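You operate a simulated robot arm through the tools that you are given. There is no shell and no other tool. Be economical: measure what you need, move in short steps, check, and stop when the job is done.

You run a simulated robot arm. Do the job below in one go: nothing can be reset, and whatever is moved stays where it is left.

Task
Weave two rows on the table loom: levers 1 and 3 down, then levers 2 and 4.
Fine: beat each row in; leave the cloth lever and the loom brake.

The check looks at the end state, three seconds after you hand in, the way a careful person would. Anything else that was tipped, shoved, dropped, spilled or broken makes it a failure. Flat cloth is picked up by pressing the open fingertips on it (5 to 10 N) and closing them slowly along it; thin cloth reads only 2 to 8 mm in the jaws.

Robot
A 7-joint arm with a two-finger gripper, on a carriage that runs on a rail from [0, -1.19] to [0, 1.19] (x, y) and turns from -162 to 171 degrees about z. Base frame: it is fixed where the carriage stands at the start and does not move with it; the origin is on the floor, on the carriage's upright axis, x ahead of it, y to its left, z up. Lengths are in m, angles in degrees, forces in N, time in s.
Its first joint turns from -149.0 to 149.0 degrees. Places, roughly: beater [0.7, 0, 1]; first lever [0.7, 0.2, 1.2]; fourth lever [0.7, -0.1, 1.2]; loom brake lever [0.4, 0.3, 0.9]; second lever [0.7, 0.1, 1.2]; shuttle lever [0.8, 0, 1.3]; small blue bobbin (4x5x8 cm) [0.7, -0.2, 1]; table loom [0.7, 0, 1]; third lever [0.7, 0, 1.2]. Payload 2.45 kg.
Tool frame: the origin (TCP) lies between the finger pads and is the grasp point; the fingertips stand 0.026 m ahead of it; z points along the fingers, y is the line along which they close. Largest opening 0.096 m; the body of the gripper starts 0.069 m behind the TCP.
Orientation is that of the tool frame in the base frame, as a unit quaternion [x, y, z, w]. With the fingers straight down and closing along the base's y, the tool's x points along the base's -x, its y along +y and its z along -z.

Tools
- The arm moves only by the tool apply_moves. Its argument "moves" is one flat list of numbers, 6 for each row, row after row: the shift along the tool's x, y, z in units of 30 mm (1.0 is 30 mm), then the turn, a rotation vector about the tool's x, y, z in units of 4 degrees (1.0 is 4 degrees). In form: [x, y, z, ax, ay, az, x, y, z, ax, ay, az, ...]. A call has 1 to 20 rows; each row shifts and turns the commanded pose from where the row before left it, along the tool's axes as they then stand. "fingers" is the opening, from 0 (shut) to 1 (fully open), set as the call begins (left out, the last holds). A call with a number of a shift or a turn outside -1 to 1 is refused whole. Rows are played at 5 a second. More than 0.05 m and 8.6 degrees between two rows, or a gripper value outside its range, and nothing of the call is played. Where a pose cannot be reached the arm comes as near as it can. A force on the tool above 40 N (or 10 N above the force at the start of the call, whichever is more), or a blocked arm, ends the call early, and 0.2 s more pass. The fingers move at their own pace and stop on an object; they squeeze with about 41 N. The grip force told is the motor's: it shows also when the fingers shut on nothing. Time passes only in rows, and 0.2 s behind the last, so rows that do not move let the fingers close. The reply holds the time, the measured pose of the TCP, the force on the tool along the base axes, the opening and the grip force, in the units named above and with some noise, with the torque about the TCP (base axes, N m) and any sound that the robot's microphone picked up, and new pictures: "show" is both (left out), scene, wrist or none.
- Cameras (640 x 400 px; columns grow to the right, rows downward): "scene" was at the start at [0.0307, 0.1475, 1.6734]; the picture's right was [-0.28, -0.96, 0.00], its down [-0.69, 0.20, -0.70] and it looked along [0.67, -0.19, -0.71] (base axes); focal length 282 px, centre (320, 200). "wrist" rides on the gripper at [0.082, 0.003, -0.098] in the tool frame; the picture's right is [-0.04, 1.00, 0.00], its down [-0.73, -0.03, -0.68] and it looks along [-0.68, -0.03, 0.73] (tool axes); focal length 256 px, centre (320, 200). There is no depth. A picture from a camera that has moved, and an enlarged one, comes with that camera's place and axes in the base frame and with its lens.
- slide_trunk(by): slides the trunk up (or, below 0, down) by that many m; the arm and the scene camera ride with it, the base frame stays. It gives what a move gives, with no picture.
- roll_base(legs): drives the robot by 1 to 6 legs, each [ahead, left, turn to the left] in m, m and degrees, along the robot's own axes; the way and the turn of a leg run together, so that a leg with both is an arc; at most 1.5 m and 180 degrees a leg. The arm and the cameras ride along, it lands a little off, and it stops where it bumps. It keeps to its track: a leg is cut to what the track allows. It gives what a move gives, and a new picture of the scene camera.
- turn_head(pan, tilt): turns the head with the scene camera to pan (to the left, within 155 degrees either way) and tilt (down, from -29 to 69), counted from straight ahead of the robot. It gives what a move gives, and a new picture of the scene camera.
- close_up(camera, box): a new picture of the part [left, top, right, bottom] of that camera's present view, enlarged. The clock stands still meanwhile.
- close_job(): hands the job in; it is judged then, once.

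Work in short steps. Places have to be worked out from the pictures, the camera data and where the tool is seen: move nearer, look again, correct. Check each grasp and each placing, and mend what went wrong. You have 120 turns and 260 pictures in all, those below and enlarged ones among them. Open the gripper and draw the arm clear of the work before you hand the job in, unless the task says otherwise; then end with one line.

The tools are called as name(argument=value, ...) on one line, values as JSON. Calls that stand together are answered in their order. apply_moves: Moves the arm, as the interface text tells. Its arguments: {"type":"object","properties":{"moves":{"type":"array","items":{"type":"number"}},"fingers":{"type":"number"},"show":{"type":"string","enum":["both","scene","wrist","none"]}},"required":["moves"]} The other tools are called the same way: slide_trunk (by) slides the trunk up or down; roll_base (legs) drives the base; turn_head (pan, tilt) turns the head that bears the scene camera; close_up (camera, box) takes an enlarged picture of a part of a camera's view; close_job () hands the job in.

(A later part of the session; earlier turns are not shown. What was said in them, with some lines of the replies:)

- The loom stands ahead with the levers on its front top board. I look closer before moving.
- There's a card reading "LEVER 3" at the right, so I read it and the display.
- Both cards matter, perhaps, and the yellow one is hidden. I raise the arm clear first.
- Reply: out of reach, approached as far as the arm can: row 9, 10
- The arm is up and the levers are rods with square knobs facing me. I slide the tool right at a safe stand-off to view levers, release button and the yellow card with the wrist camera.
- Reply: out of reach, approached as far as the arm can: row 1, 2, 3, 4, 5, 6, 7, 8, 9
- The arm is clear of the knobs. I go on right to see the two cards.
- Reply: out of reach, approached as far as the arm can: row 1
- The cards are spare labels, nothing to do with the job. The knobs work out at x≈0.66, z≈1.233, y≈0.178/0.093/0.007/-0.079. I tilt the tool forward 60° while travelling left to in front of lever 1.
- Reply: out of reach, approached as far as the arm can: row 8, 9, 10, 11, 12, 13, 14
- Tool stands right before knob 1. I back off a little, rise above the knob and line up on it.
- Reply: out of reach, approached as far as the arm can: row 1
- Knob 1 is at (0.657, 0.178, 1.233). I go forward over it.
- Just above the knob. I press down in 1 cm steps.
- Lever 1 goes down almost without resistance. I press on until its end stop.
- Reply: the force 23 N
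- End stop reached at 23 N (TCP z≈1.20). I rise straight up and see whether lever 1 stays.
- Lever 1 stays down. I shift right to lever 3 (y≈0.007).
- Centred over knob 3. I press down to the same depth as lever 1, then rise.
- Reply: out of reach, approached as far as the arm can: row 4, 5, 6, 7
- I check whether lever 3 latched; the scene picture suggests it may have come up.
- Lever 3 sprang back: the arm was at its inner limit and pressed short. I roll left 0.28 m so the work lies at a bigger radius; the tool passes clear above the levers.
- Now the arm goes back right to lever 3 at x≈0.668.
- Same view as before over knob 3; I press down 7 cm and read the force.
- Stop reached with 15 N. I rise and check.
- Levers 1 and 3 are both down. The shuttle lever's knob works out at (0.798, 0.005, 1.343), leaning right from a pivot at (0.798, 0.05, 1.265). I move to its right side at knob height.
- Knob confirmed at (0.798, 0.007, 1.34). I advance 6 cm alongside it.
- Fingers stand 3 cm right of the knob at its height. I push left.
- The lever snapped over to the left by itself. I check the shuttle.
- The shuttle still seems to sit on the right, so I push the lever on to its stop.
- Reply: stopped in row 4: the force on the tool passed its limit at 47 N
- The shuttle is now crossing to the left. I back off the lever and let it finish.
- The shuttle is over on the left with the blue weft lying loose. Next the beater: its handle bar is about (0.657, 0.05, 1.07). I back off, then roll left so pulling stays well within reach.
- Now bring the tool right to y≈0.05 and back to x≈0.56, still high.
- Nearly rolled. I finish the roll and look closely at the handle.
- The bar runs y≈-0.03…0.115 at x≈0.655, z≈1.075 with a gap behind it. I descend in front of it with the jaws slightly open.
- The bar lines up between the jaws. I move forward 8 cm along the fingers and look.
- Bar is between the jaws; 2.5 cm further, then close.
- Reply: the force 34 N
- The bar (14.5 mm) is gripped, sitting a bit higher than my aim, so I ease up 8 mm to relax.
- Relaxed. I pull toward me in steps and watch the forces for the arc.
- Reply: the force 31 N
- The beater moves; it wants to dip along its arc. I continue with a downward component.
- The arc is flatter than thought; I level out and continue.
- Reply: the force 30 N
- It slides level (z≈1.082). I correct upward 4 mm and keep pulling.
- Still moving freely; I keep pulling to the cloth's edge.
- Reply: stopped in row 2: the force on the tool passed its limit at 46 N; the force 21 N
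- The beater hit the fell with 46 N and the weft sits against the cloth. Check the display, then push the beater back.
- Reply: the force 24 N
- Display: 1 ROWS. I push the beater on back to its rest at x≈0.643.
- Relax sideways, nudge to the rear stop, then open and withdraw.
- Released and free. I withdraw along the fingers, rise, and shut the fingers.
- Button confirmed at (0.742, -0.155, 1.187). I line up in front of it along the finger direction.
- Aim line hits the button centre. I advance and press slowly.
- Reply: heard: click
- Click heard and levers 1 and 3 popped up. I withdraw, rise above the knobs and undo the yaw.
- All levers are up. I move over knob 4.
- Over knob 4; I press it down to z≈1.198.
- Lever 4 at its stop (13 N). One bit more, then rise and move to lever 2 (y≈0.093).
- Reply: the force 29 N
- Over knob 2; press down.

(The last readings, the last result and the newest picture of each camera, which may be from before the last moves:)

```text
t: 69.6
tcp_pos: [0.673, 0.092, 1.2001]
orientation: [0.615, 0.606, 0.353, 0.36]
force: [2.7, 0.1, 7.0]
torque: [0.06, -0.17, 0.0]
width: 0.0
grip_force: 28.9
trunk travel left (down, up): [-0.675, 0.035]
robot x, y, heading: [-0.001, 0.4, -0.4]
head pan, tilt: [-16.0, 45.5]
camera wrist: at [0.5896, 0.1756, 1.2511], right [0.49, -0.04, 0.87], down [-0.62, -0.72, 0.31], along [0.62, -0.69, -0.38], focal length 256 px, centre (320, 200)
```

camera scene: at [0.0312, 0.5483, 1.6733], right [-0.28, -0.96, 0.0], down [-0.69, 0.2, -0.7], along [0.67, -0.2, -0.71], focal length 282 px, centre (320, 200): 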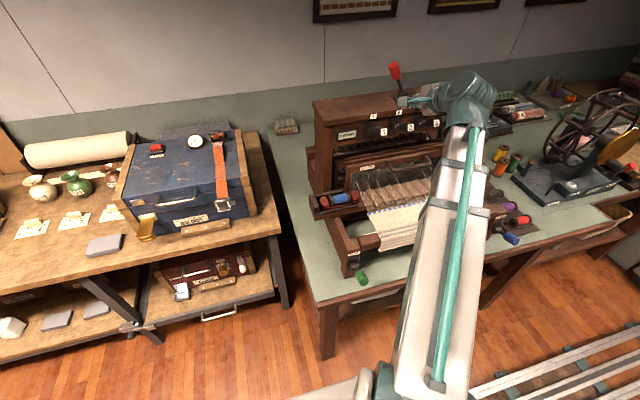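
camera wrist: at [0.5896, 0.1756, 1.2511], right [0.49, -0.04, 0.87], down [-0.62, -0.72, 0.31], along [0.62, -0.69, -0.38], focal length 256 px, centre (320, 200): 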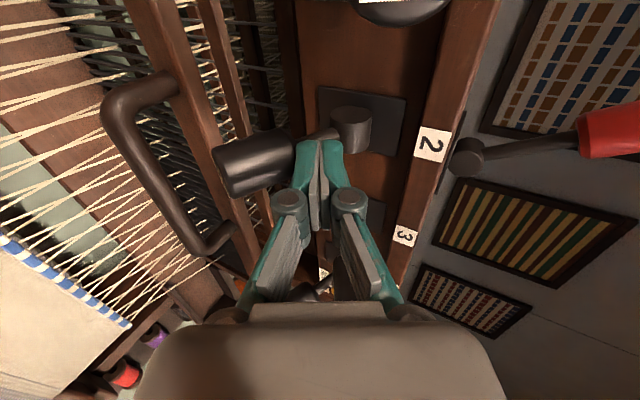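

A few mm more to the stop, then up and left, to the left side of the shuttle lever.

apply_moves(moves=[0, -0.13, 0.075, 0, 0, 0], show="none")

apply_moves(moves=[0, 0.578, -0.333, 0, 0, 0, 0, 0.866, -0.5, 0, 0, 0, 0, 0.866, -0.5, 0, 0, 0, 0, 0.866, -0.5, 0, 0, 0, 1, 0.866, -0.5, 0, 0, 0, 1, 0.29, -0.167, 0, 0, 0])

close_up(camera="scene", box=[300, 55, 500, 180])

```text
t: 70.0
tcp_pos: [0.6731, 0.0922, 1.1989]
orientation: [0.614, 0.605, 0.353, 0.364]
force: [8.1, -1.7, 34.9]
torque: [-0.03, -0.67, -0.01]
width: 0.0
grip_force: 27.9
trunk travel left (down, up): [-0.675, 0.035]
robot x, y, heading: [0.0007, 0.4034, -0.1]
head pan, tilt: [-16.0, 45.5]
```

```text
t: 71.4
tcp_pos: [0.6728, 0.1529, 1.3431]
orientation: [0.616, 0.607, 0.351, 0.36]
force: [0.8, -0.2, 0.1]
torque: [0.04, -0.04, -0.01]
width: 0.0
grip_force: 28.3
trunk travel left (down, up): [-0.675, 0.035]
robot x, y, heading: [0.0023, 0.4027, -0.1]
head pan, tilt: [-16.0, 45.5]
camera scene: at [0.0312, 0.5483, 1.6733], right [-0.28, -0.96, 0.0], down [-0.69, 0.2, -0.7], along [0.67, -0.2, -0.71], focal length 282 px, centre (320, 200)
camera wrist: at [0.5893, 0.237, 1.3952], right [0.49, -0.04, 0.87], down [-0.62, -0.72, 0.31], along [0.61, -0.69, -0.38], focal length 256 px, centre (320, 200)
```

scene: 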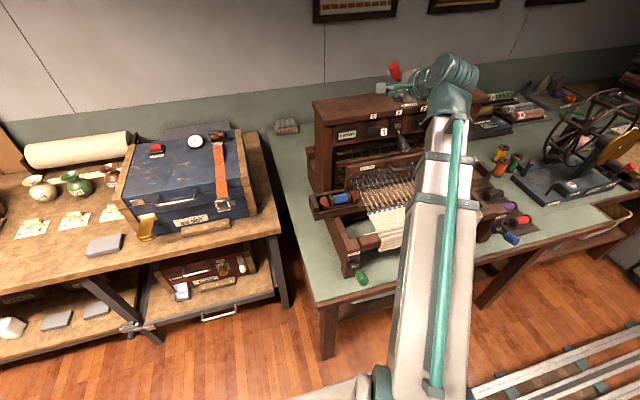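
wrist: 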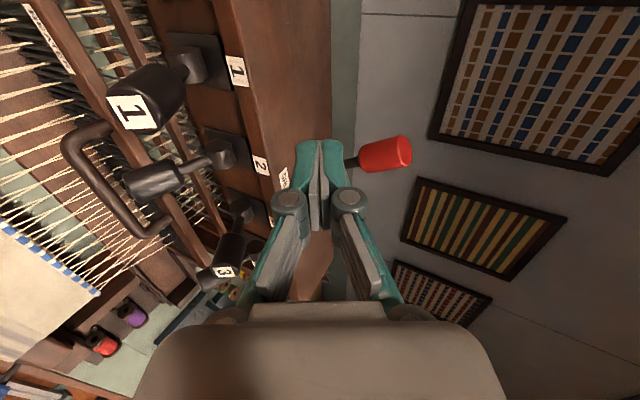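

```text
3.20 times, centred on (400, 118) of scene
camera zoom: at [0.0312, 0.5483, 1.6733], right [-0.28, -0.96, 0.0], down [-0.69, 0.2, -0.7], along [0.67, -0.2, -0.71], focal length 904 px, centre (64, 464)
```

zoom: 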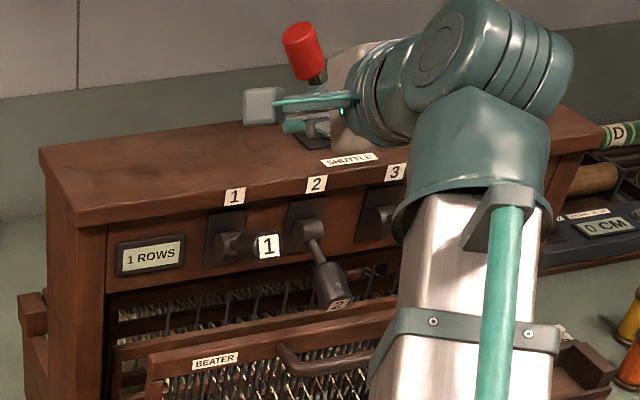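

Lever 2 is down; knob of the shuttle lever at (0.798, 0.097, 1.345). I go forward on its left side.

apply_moves(moves=[0, 0.5, 0.8, 0, 0, 0, 0, 0.5, 0.8, 0, 0, 0, 0, 0.5, 0.8, 0, 0, 0, 0, 0.5, 0.8, 0, 0, 0], show="wrist")

```text
t: 72.4
tcp_pos: [0.786, 0.151, 1.3494]
orientation: [0.616, 0.606, 0.352, 0.36]
force: [0.0, -0.7, -0.2]
torque: [-0.03, -0.01, 0.02]
width: 0.0002
grip_force: 29.1
trunk travel left (down, up): [-0.675, 0.035]
robot x, y, heading: [-0.0024, 0.4017, -0.0]
head pan, tilt: [-16.0, 45.5]
camera wrist: at [0.7036, 0.2343, 1.4005], right [0.49, -0.04, 0.87], down [-0.62, -0.72, 0.31], along [0.61, -0.69, -0.38], focal length 256 px, centre (320, 200)
```

wrist: 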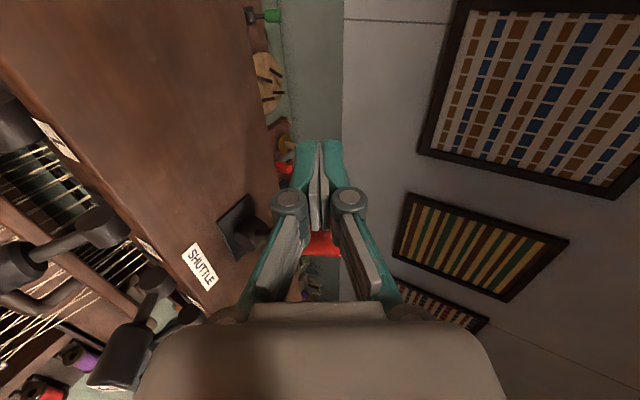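

Before throwing, I want to be sure lever 4 is down; I zoom in on the lower left.

close_up(camera="wrist", box=[0, 200, 320, 400])

turn_head(pan=-35, tilt=35)

```text
2.00 times, centred on (160, 300) of wrist
camera zoom: at [0.7036, 0.2343, 1.4005], right [0.49, -0.04, 0.87], down [-0.62, -0.72, 0.31], along [0.61, -0.69, -0.38], focal length 512 px, centre (640, 0)
```

zoom: 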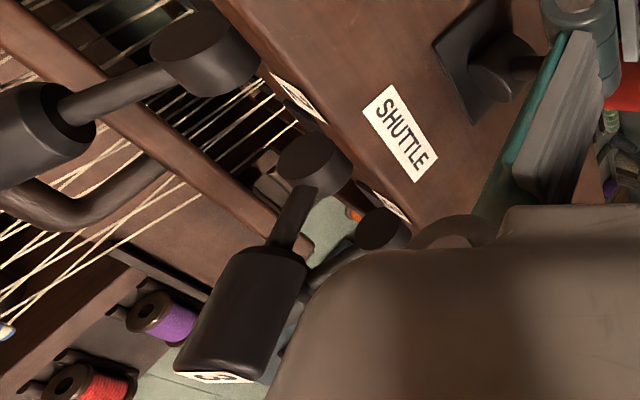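

```text
t: 73.2
tcp_pos: [0.7855, 0.1508, 1.3476]
orientation: [0.615, 0.607, 0.352, 0.36]
force: [-0.4, -0.3, -1.2]
torque: [0.01, -0.01, -0.02]
width: 0.0
grip_force: 28.5
trunk travel left (down, up): [-0.675, 0.035]
robot x, y, heading: [-0.0027, 0.3989, -0.5]
head pan, tilt: [-35.0, 35.0]
camera scene: at [0.0255, 0.5196, 1.6889], right [-0.58, -0.82, 0.0], down [-0.47, 0.33, -0.82], along [0.67, -0.47, -0.57], focal length 282 px, centre (320, 200)
```

scene: 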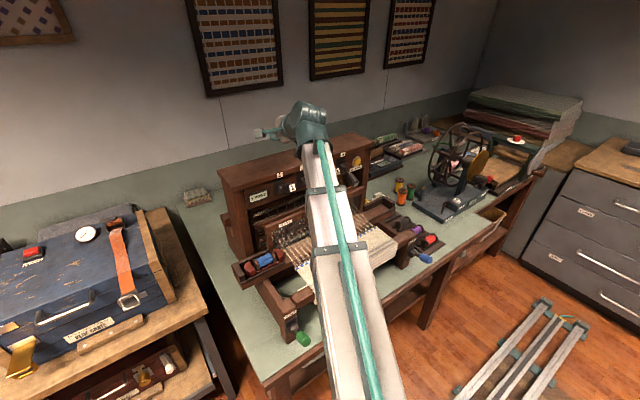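

close_up(camera="scene", box=[220, 125, 380, 225])

```text
4.00 times, centred on (300, 175) of scene
camera zoom: at [0.0255, 0.5196, 1.6889], right [-0.58, -0.82, 0.0], down [-0.47, 0.33, -0.82], along [0.67, -0.47, -0.57], focal length 1129 px, centre (400, 300)
```

zoom: 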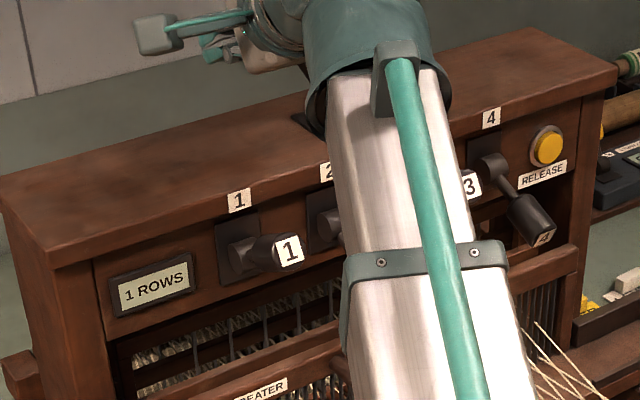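

Levers 2 and 4 are down, 1 and 3 up. I push the shuttle lever right.

apply_moves(moves=[-0.45, 0, 0, 0, 0, 0, -0.45, 0, 0, 0, 0, 0, -0.45, 0, 0, 0, 0, 0, -0.45, 0, 0, 0, 0, 0, -0.45, 0, 0, 0, 0, 0, -0.45, 0, 0, 0, 0, 0, -0.4, 0, 0, 0, 0, 0, -0.4, 0, 0, 0, 0, 0], show="wrist")

```text
t: 75.0
tcp_pos: [0.7842, 0.046, 1.3499]
orientation: [0.616, 0.606, 0.352, 0.36]
force: [0.9, 0.7, -1.1]
torque: [0.02, -0.01, -0.04]
width: 0.0
grip_force: 28.0
trunk travel left (down, up): [-0.675, 0.035]
robot x, y, heading: [0.0012, 0.4014, -0.1]
head pan, tilt: [-35.0, 35.0]
camera wrist: at [0.7007, 0.1295, 1.4012], right [0.49, -0.05, 0.87], down [-0.62, -0.72, 0.31], along [0.61, -0.69, -0.38], focal length 256 px, centre (320, 200)
```

wrist: 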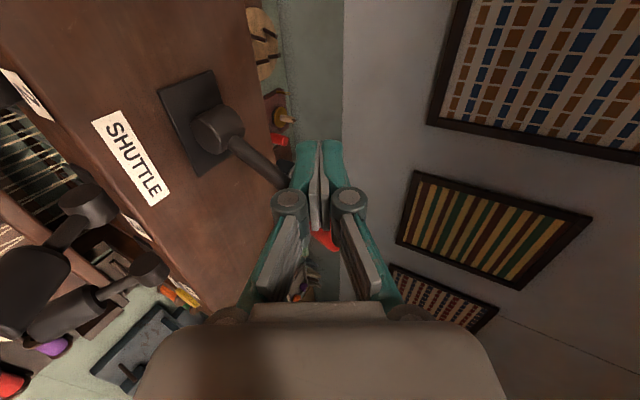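

Lever has swung right. I push on to feel its stop.

apply_moves(moves=[-0.25, 0, 0, 0, 0, 0, -0.25, 0, 0, 0, 0, 0], show="scene")

close_up(camera="scene", box=[200, 125, 440, 275])

```text
t: 75.7
tcp_pos: [0.7842, 0.0399, 1.3493]
orientation: [0.613, 0.609, 0.354, 0.358]
force: [-3.5, 23.7, -3.5]
torque: [0.46, 0.14, 0.32]
width: 0.0
grip_force: 28.5
trunk travel left (down, up): [-0.675, 0.035]
robot x, y, heading: [0.0005, 0.3996, 0.1]
head pan, tilt: [-35.0, 35.0]
camera scene: at [0.0251, 0.5237, 1.6886], right [-0.57, -0.82, 0.0], down [-0.47, 0.33, -0.82], along [0.67, -0.47, -0.57], focal length 282 px, centre (320, 200)
```

scene: 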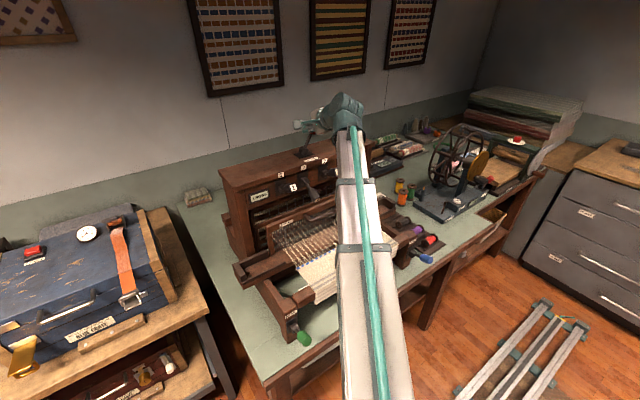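

```text
2.67 times, centred on (320, 200) of scene
camera zoom: at [0.0251, 0.5237, 1.6886], right [-0.57, -0.82, 0.0], down [-0.47, 0.33, -0.82], along [0.67, -0.47, -0.57], focal length 753 px, centre (320, 200)
```

zoom: 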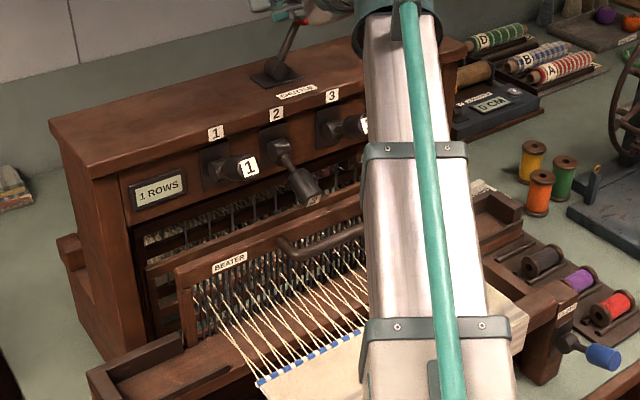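

The shuttle left the left tray. I back off, withdraw and roll to the beating position.

apply_moves(moves=[0.5, 0, 0, 0, 0, 0, 0, -0.48, -0.83, 0, 0, 0, 0, -0.48, -0.83, 0, 0, 0, 0, -0.48, -0.83, 0, 0, 0, 0, -0.48, -0.83, 0, 0, 0, 0, -0.48, -0.83, 0, 0, 0, 0, -0.48, -0.83, 0, 0, 0, 0, -0.48, -0.83, 0, 0, 0, 0, -0.48, -0.83, 0, 0, 0], show="none")

roll_base(legs=[[0, 0.175, 0]])

close_up(camera="scene", box=[230, 100, 470, 250])

```text
t: 77.7
tcp_pos: [0.5535, 0.0506, 1.3465]
orientation: [0.615, 0.607, 0.352, 0.36]
force: [-0.5, -0.2, -0.5]
torque: [0.02, -0.02, -0.01]
width: 0.0
grip_force: 28.4
trunk travel left (down, up): [-0.675, 0.035]
robot x, y, heading: [-0.0019, 0.4008, -0.3]
head pan, tilt: [-35.0, 35.0]
```

```text
t: 79.1
tcp_pos: [0.554, 0.2256, 1.3476]
orientation: [0.614, 0.607, 0.352, 0.361]
force: [0.9, -0.9, 0.6]
torque: [-0.02, 0.04, -0.01]
width: 0.0
grip_force: 27.7
trunk travel left (down, up): [-0.675, 0.035]
robot x, y, heading: [-0.0005, 0.5746, 0.0]
head pan, tilt: [-35.0, 35.0]
camera scene: at [0.0255, 0.6951, 1.6889], right [-0.58, -0.82, 0.0], down [-0.47, 0.33, -0.82], along [0.67, -0.47, -0.57], focal length 282 px, centre (320, 200)
```

scene: 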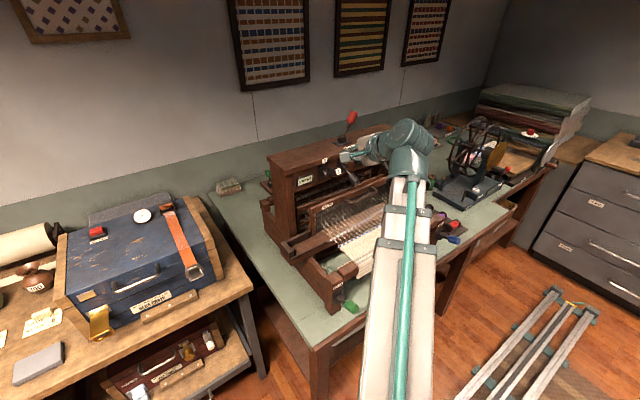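

```text
2.67 times, centred on (350, 175) of scene
camera zoom: at [0.0255, 0.6951, 1.6889], right [-0.58, -0.82, 0.0], down [-0.47, 0.33, -0.82], along [0.67, -0.47, -0.57], focal length 753 px, centre (240, 267)
```

zoom: 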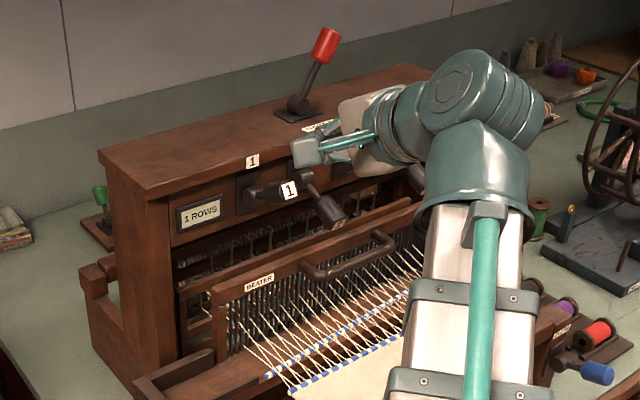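

The new blue weft is laid. Move right and descend to the pre-grasp in front of the beater bar.

apply_moves(moves=[-1, 0, 0, 0, 0, 0, -1, 0, 0, 0, 0, 0, -1, 0, 0, 0, 0, 0, -1, 0, 0, 0, 0, 0, -1, 0, 0, 0, 0, 0, -1, 0, 0, 0, 0, 0, 0, -0.866, 0.5, 0, 0, 0, 0, -0.866, 0.5, 0, 0, 0, 0, -0.866, 0.5, 0, 0, 0, 0, -0.866, 0.5, 0, 0, 0, 0, -0.866, 0.5, 0, 0, 0, 0, -0.866, 0.5, 0, 0, 0, 0, -0.866, 0.5, 0, 0, 0], fingers=0.42)

```text
t: 81.9
tcp_pos: [0.5524, 0.0443, 1.1374]
orientation: [0.614, 0.607, 0.352, 0.361]
force: [-0.7, 1.4, 1.1]
torque: [-0.01, 0.02, -0.02]
width: 0.0403
grip_force: 0.0
trunk travel left (down, up): [-0.675, 0.035]
robot x, y, heading: [0.0034, 0.5738, -0.3]
head pan, tilt: [-35.0, 35.0]
camera scene: at [0.0257, 0.6938, 1.689], right [-0.58, -0.82, 0.0], down [-0.47, 0.33, -0.82], along [0.67, -0.47, -0.57], focal length 282 px, centre (320, 200)
camera wrist: at [0.4691, 0.1278, 1.1892], right [0.49, -0.04, 0.87], down [-0.62, -0.72, 0.31], along [0.61, -0.69, -0.38], focal length 256 px, centre (320, 200)
```

scene: 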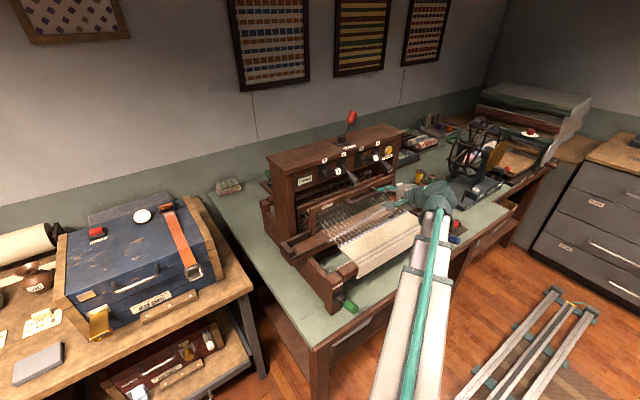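
wrist: 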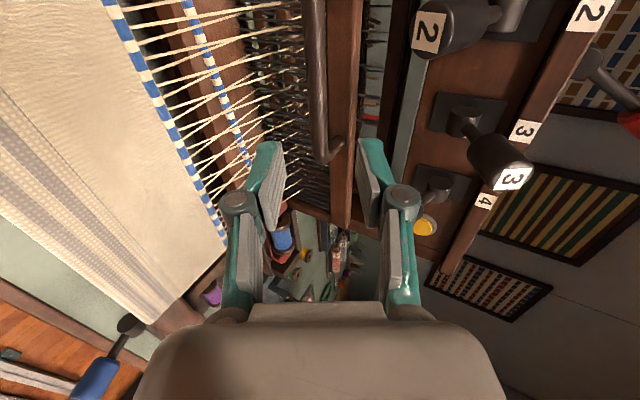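

Bar lines up as before and the shuttle (blue spool) is on the right. Forward to the bar and close.

apply_moves(moves=[0.05, 0, 0.9, 0, 0, 0, 0, 0, 0.9, 0, 0, 0, 0, 0, 0.9, 0, 0, 0, 0, 0, 0.85, 0, 0, 0], show="wrist")

apply_moves(moves=[0, 0, 0, 0, 0, 0, 0, 0, 0, 0, 0, 0, 0, 0, 0, 0, 0, 0], fingers=0, show="wrist")

```text
t: 82.9
tcp_pos: [0.6469, 0.044, 1.0853]
orientation: [0.615, 0.607, 0.352, 0.36]
force: [-0.5, 0.1, 0.0]
torque: [0.01, -0.01, 0.06]
width: 0.0403
grip_force: 0.1
trunk travel left (down, up): [-0.675, 0.035]
robot x, y, heading: [0.0015, 0.5727, -0.1]
head pan, tilt: [-35.0, 35.0]
camera wrist: at [0.5628, 0.1274, 1.1363], right [0.49, -0.04, 0.87], down [-0.62, -0.72, 0.31], along [0.61, -0.69, -0.38], focal length 256 px, centre (320, 200)
```

wrist: 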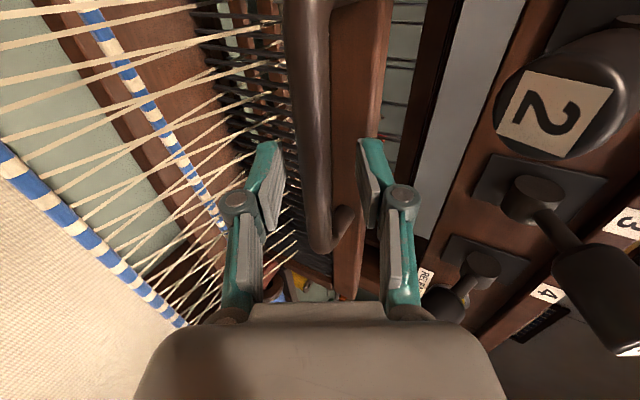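

```text
t: 83.7
tcp_pos: [0.6459, 0.0443, 1.0835]
orientation: [0.616, 0.607, 0.351, 0.359]
force: [-8.7, 3.7, -14.3]
torque: [-0.26, 0.16, -0.43]
width: 0.0147
grip_force: 41.0
trunk travel left (down, up): [-0.675, 0.035]
robot x, y, heading: [0.003, 0.5764, -0.5]
head pan, tilt: [-35.0, 35.0]
camera wrist: at [0.5617, 0.1276, 1.1353], right [0.49, -0.04, 0.87], down [-0.62, -0.72, 0.31], along [0.61, -0.69, -0.38], focal length 256 px, centre (320, 200)
```

wrist: 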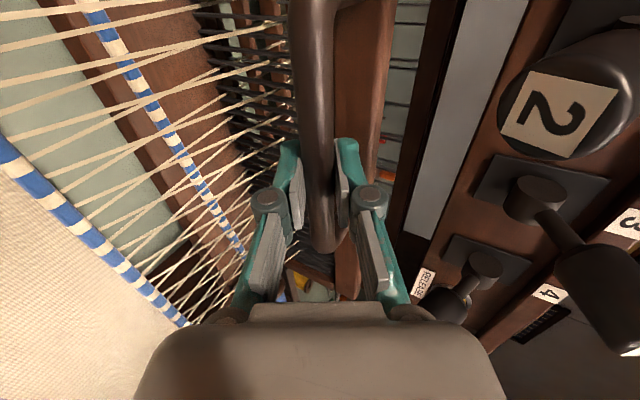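

Gripped. Pull, with a 3 mm downward correction.

apply_moves(moves=[0, -0.287, -0.297, 0, 0, 0, 0, -0.2, -0.346, 0, 0, 0, 0, -0.2, -0.346, 0, 0, 0, 0, -0.2, -0.346, 0, 0, 0], show="none")

```text
t: 84.7
tcp_pos: [0.599, 0.0443, 1.0824]
orientation: [0.616, 0.605, 0.352, 0.361]
force: [0.7, -1.4, 7.8]
torque: [0.46, -0.11, 0.76]
width: 0.0151
grip_force: 40.9
trunk travel left (down, up): [-0.675, 0.035]
robot x, y, heading: [-0.0006, 0.5732, -0.3]
head pan, tilt: [-35.0, 35.0]
```

apply_moves(moves=[0, -0.16, -0.366, 0, 0, 0, 0, -0.2, -0.346, 0, 0, 0, 0, -0.2, -0.346, 0, 0, 0, 0, -0.2, -0.346, 0, 0, 0], show="none")

```text
t: 85.7
tcp_pos: [0.5501, 0.0445, 1.0835]
orientation: [0.616, 0.606, 0.351, 0.361]
force: [3.0, -6.1, 8.2]
torque: [-0.02, 0.01, 0.0]
width: 0.0149
grip_force: 40.9
trunk travel left (down, up): [-0.675, 0.035]
robot x, y, heading: [-0.0019, 0.5752, -0.4]
head pan, tilt: [-35.0, 35.0]
```

Moving smoothly; now to the fell.

apply_moves(moves=[-0.02, -0.16, -0.366, 0, 0, 0, 0, -0.2, -0.346, 0, 0, 0], show="both")

close_up(camera="scene", box=[250, 110, 450, 235])

```text
t: 86.2
tcp_pos: [0.5421, 0.0448, 1.0844]
orientation: [0.614, 0.606, 0.353, 0.362]
force: [11.3, -1.2, -5.5]
torque: [-0.17, 0.05, -0.47]
width: 0.015
grip_force: 41.1
trunk travel left (down, up): [-0.675, 0.035]
robot x, y, heading: [-0.0037, 0.5743, -0.1]
head pan, tilt: [-35.0, 35.0]
stopped in row 2: the force on the tool passed its limit at 70 N (the readings are from after the stop); the commanded pose is now the measured one
camera scene: at [0.0257, 0.6934, 1.6887], right [-0.57, -0.82, 0.0], down [-0.47, 0.33, -0.82], along [0.67, -0.47, -0.57], focal length 282 px, centre (320, 200)
camera wrist: at [0.4578, 0.1279, 1.1353], right [0.49, -0.04, 0.87], down [-0.62, -0.72, 0.31], along [0.62, -0.69, -0.38], focal length 256 px, centre (320, 200)
```

scene: 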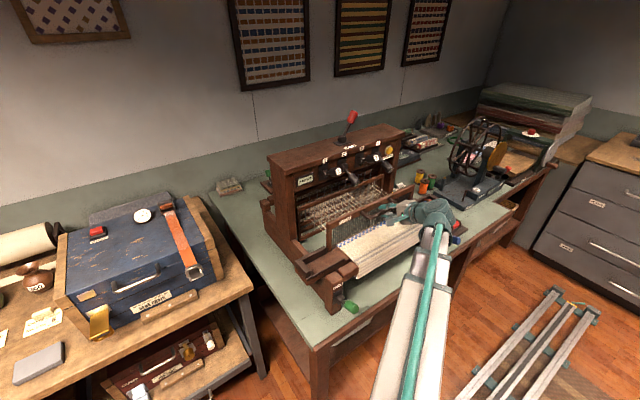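
wrist: 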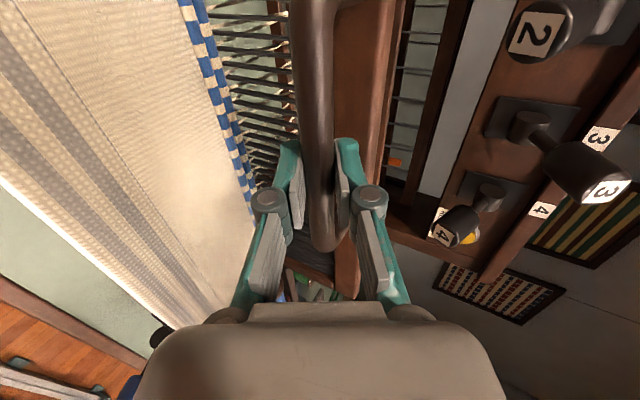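

```text
3.20 times, centred on (350, 172) of scene
camera zoom: at [0.0257, 0.6934, 1.6887], right [-0.57, -0.82, 0.0], down [-0.47, 0.33, -0.82], along [0.67, -0.47, -0.57], focal length 904 px, centre (224, 288)
```

zoom: 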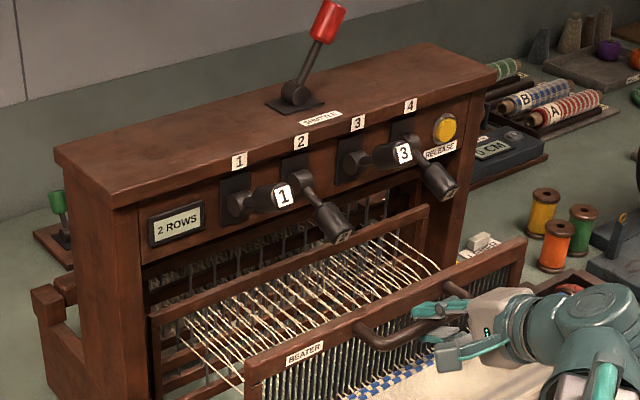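

Display shows 2 ROWS and both wefts lie beaten in. Push the beater back to rest.

apply_moves(moves=[0, 0.22, 0.447, 0, 0, 0, 0, 0.248, 0.43, 0, 0, 0, 0, 0.248, 0.43, 0, 0, 0, 0, 0.248, 0.43, 0, 0, 0], show="none")

apply_moves(moves=[0, 0.248, 0.43, 0, 0, 0, 0, 0.248, 0.43, 0, 0, 0, 0, 0.248, 0.43, 0, 0, 0], show="wrist")

```text
t: 87.2
tcp_pos: [0.6005, 0.044, 1.0839]
orientation: [0.614, 0.606, 0.354, 0.362]
force: [3.7, 0.9, -3.1]
torque: [-0.05, -0.06, -0.18]
width: 0.0148
grip_force: 41.0
trunk travel left (down, up): [-0.675, 0.035]
robot x, y, heading: [-0.0001, 0.5758, -0.3]
head pan, tilt: [-35.0, 35.0]
```

```text
t: 88.0
tcp_pos: [0.6438, 0.0453, 1.0845]
orientation: [0.614, 0.606, 0.353, 0.362]
force: [-5.6, 5.4, -11.1]
torque: [-0.25, 0.16, -0.5]
width: 0.0151
grip_force: 41.3
trunk travel left (down, up): [-0.675, 0.035]
robot x, y, heading: [0.0001, 0.5729, -0.2]
head pan, tilt: [-35.0, 35.0]
camera wrist: at [0.5599, 0.1278, 1.1355], right [0.49, -0.04, 0.87], down [-0.62, -0.72, 0.31], along [0.62, -0.69, -0.38], focal length 256 px, centre (320, 200)
```

wrist: 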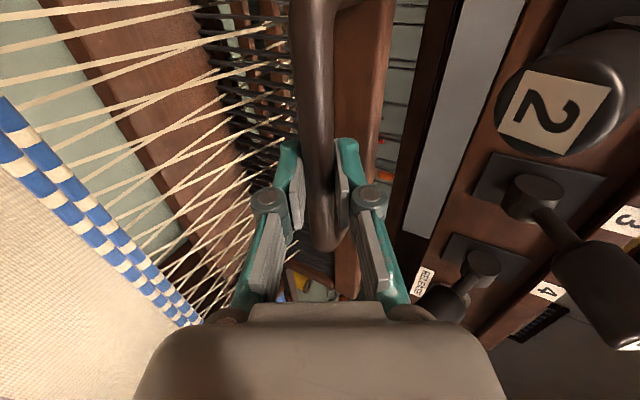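

Beater is back at its rest stop. Open, withdraw, rise.

apply_moves(moves=[0, 0, 0, 0, 0, 0, 0, 0, 0, 0, 0, 0], fingers=0.42, show="none")

apply_moves(moves=[0, 0, -0.9, 0, 0, 0, 0, 0, -0.9, 0, 0, 0, 0, 0, -0.9, 0, 0, 0, 0, 0, -0.9, 0, 0, 0, 0, 0.866, -0.5, 0, 0, 0, 0, 0.866, -0.5, 0, 0, 0, 0, 0.866, -0.5, 0, 0, 0, 0, 0.866, -0.5, 0, 0, 0, 0, 0.866, -0.5, 0, 0, 0, 0, 0.866, -0.5, 0, 0, 0], show="none")

roll_base(legs=[[0, 0.25, 0]])

close_up(camera="scene", box=[240, 90, 480, 240])

```text
t: 88.6
tcp_pos: [0.6449, 0.0435, 1.0863]
orientation: [0.614, 0.605, 0.354, 0.363]
force: [0.0, -0.1, 0.0]
torque: [-0.02, -0.04, -0.01]
width: 0.0405
grip_force: 0.1
trunk travel left (down, up): [-0.675, 0.035]
robot x, y, heading: [0.0005, 0.5756, -0.1]
head pan, tilt: [-35.0, 35.0]
```

```text
t: 90.8
tcp_pos: [0.5475, 0.0469, 1.3187]
orientation: [0.614, 0.605, 0.354, 0.361]
force: [0.9, 1.0, 0.6]
torque: [-0.02, -0.03, 0.02]
width: 0.0403
grip_force: 0.1
trunk travel left (down, up): [-0.675, 0.035]
robot x, y, heading: [-0.0037, 0.5758, -0.2]
head pan, tilt: [-35.0, 35.0]
```

```text
t: 92.7
tcp_pos: [0.5487, 0.2983, 1.3174]
orientation: [0.614, 0.606, 0.354, 0.361]
force: [-0.7, 0.9, 0.4]
torque: [0.02, 0.01, -0.05]
width: 0.0403
grip_force: 0.0
trunk travel left (down, up): [-0.675, 0.035]
robot x, y, heading: [0.0018, 0.8248, -0.0]
head pan, tilt: [-35.0, 35.0]
camera scene: at [0.0253, 0.9444, 1.6889], right [-0.57, -0.82, 0.0], down [-0.47, 0.33, -0.82], along [0.67, -0.47, -0.57], focal length 282 px, centre (320, 200)
```

scene: 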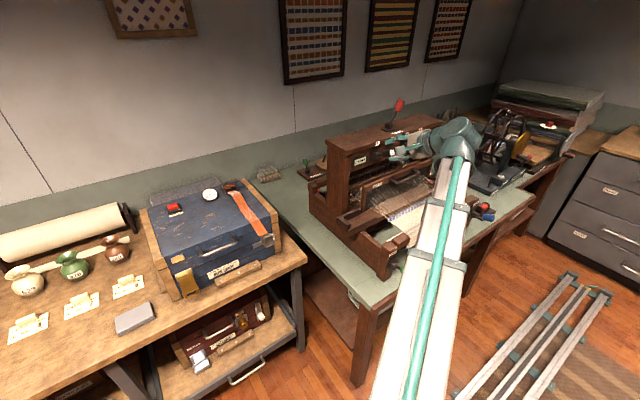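

```text
2.67 times, centred on (360, 165) of scene
camera zoom: at [0.0253, 0.9444, 1.6889], right [-0.57, -0.82, 0.0], down [-0.47, 0.33, -0.82], along [0.67, -0.47, -0.57], focal length 753 px, centre (213, 293)
```

zoom: 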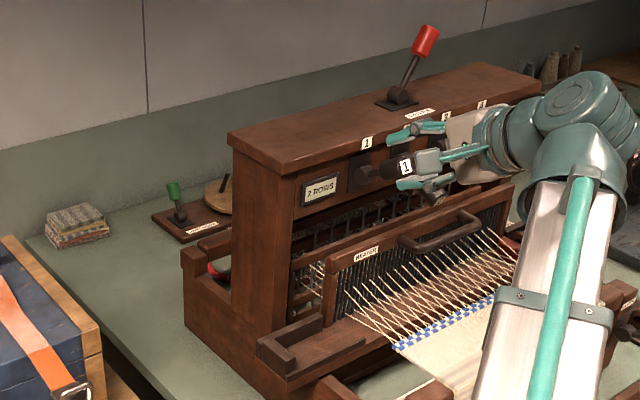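

Everything is in place: 2 ROWS, beater at rest, cloth and brake levers untouched, arm clear. I open the gripper fully and hand in.

apply_moves(moves=[0, 0, 0, 0, 0, 0, 0, 0, 0, 0, 0, 0], fingers=1, show="none")

close_job()

```text
t: 93.2
tcp_pos: [0.549, 0.2966, 1.3188]
orientation: [0.614, 0.606, 0.354, 0.36]
force: [0.2, -0.8, -0.2]
torque: [-0.03, 0.02, 0.03]
width: 0.096
grip_force: 0.1
trunk travel left (down, up): [-0.675, 0.035]
robot x, y, heading: [0.0004, 0.8215, -0.0]
head pan, tilt: [-35.0, 35.0]
```

```text
The job is handed in.
```

I wove and beat in both rows, levers 1 and 3 first and then 2 and 4. The loom reads "2 ROWS", levers 2 and 4 are still down, and I did not touch the cloth lever or the brake.
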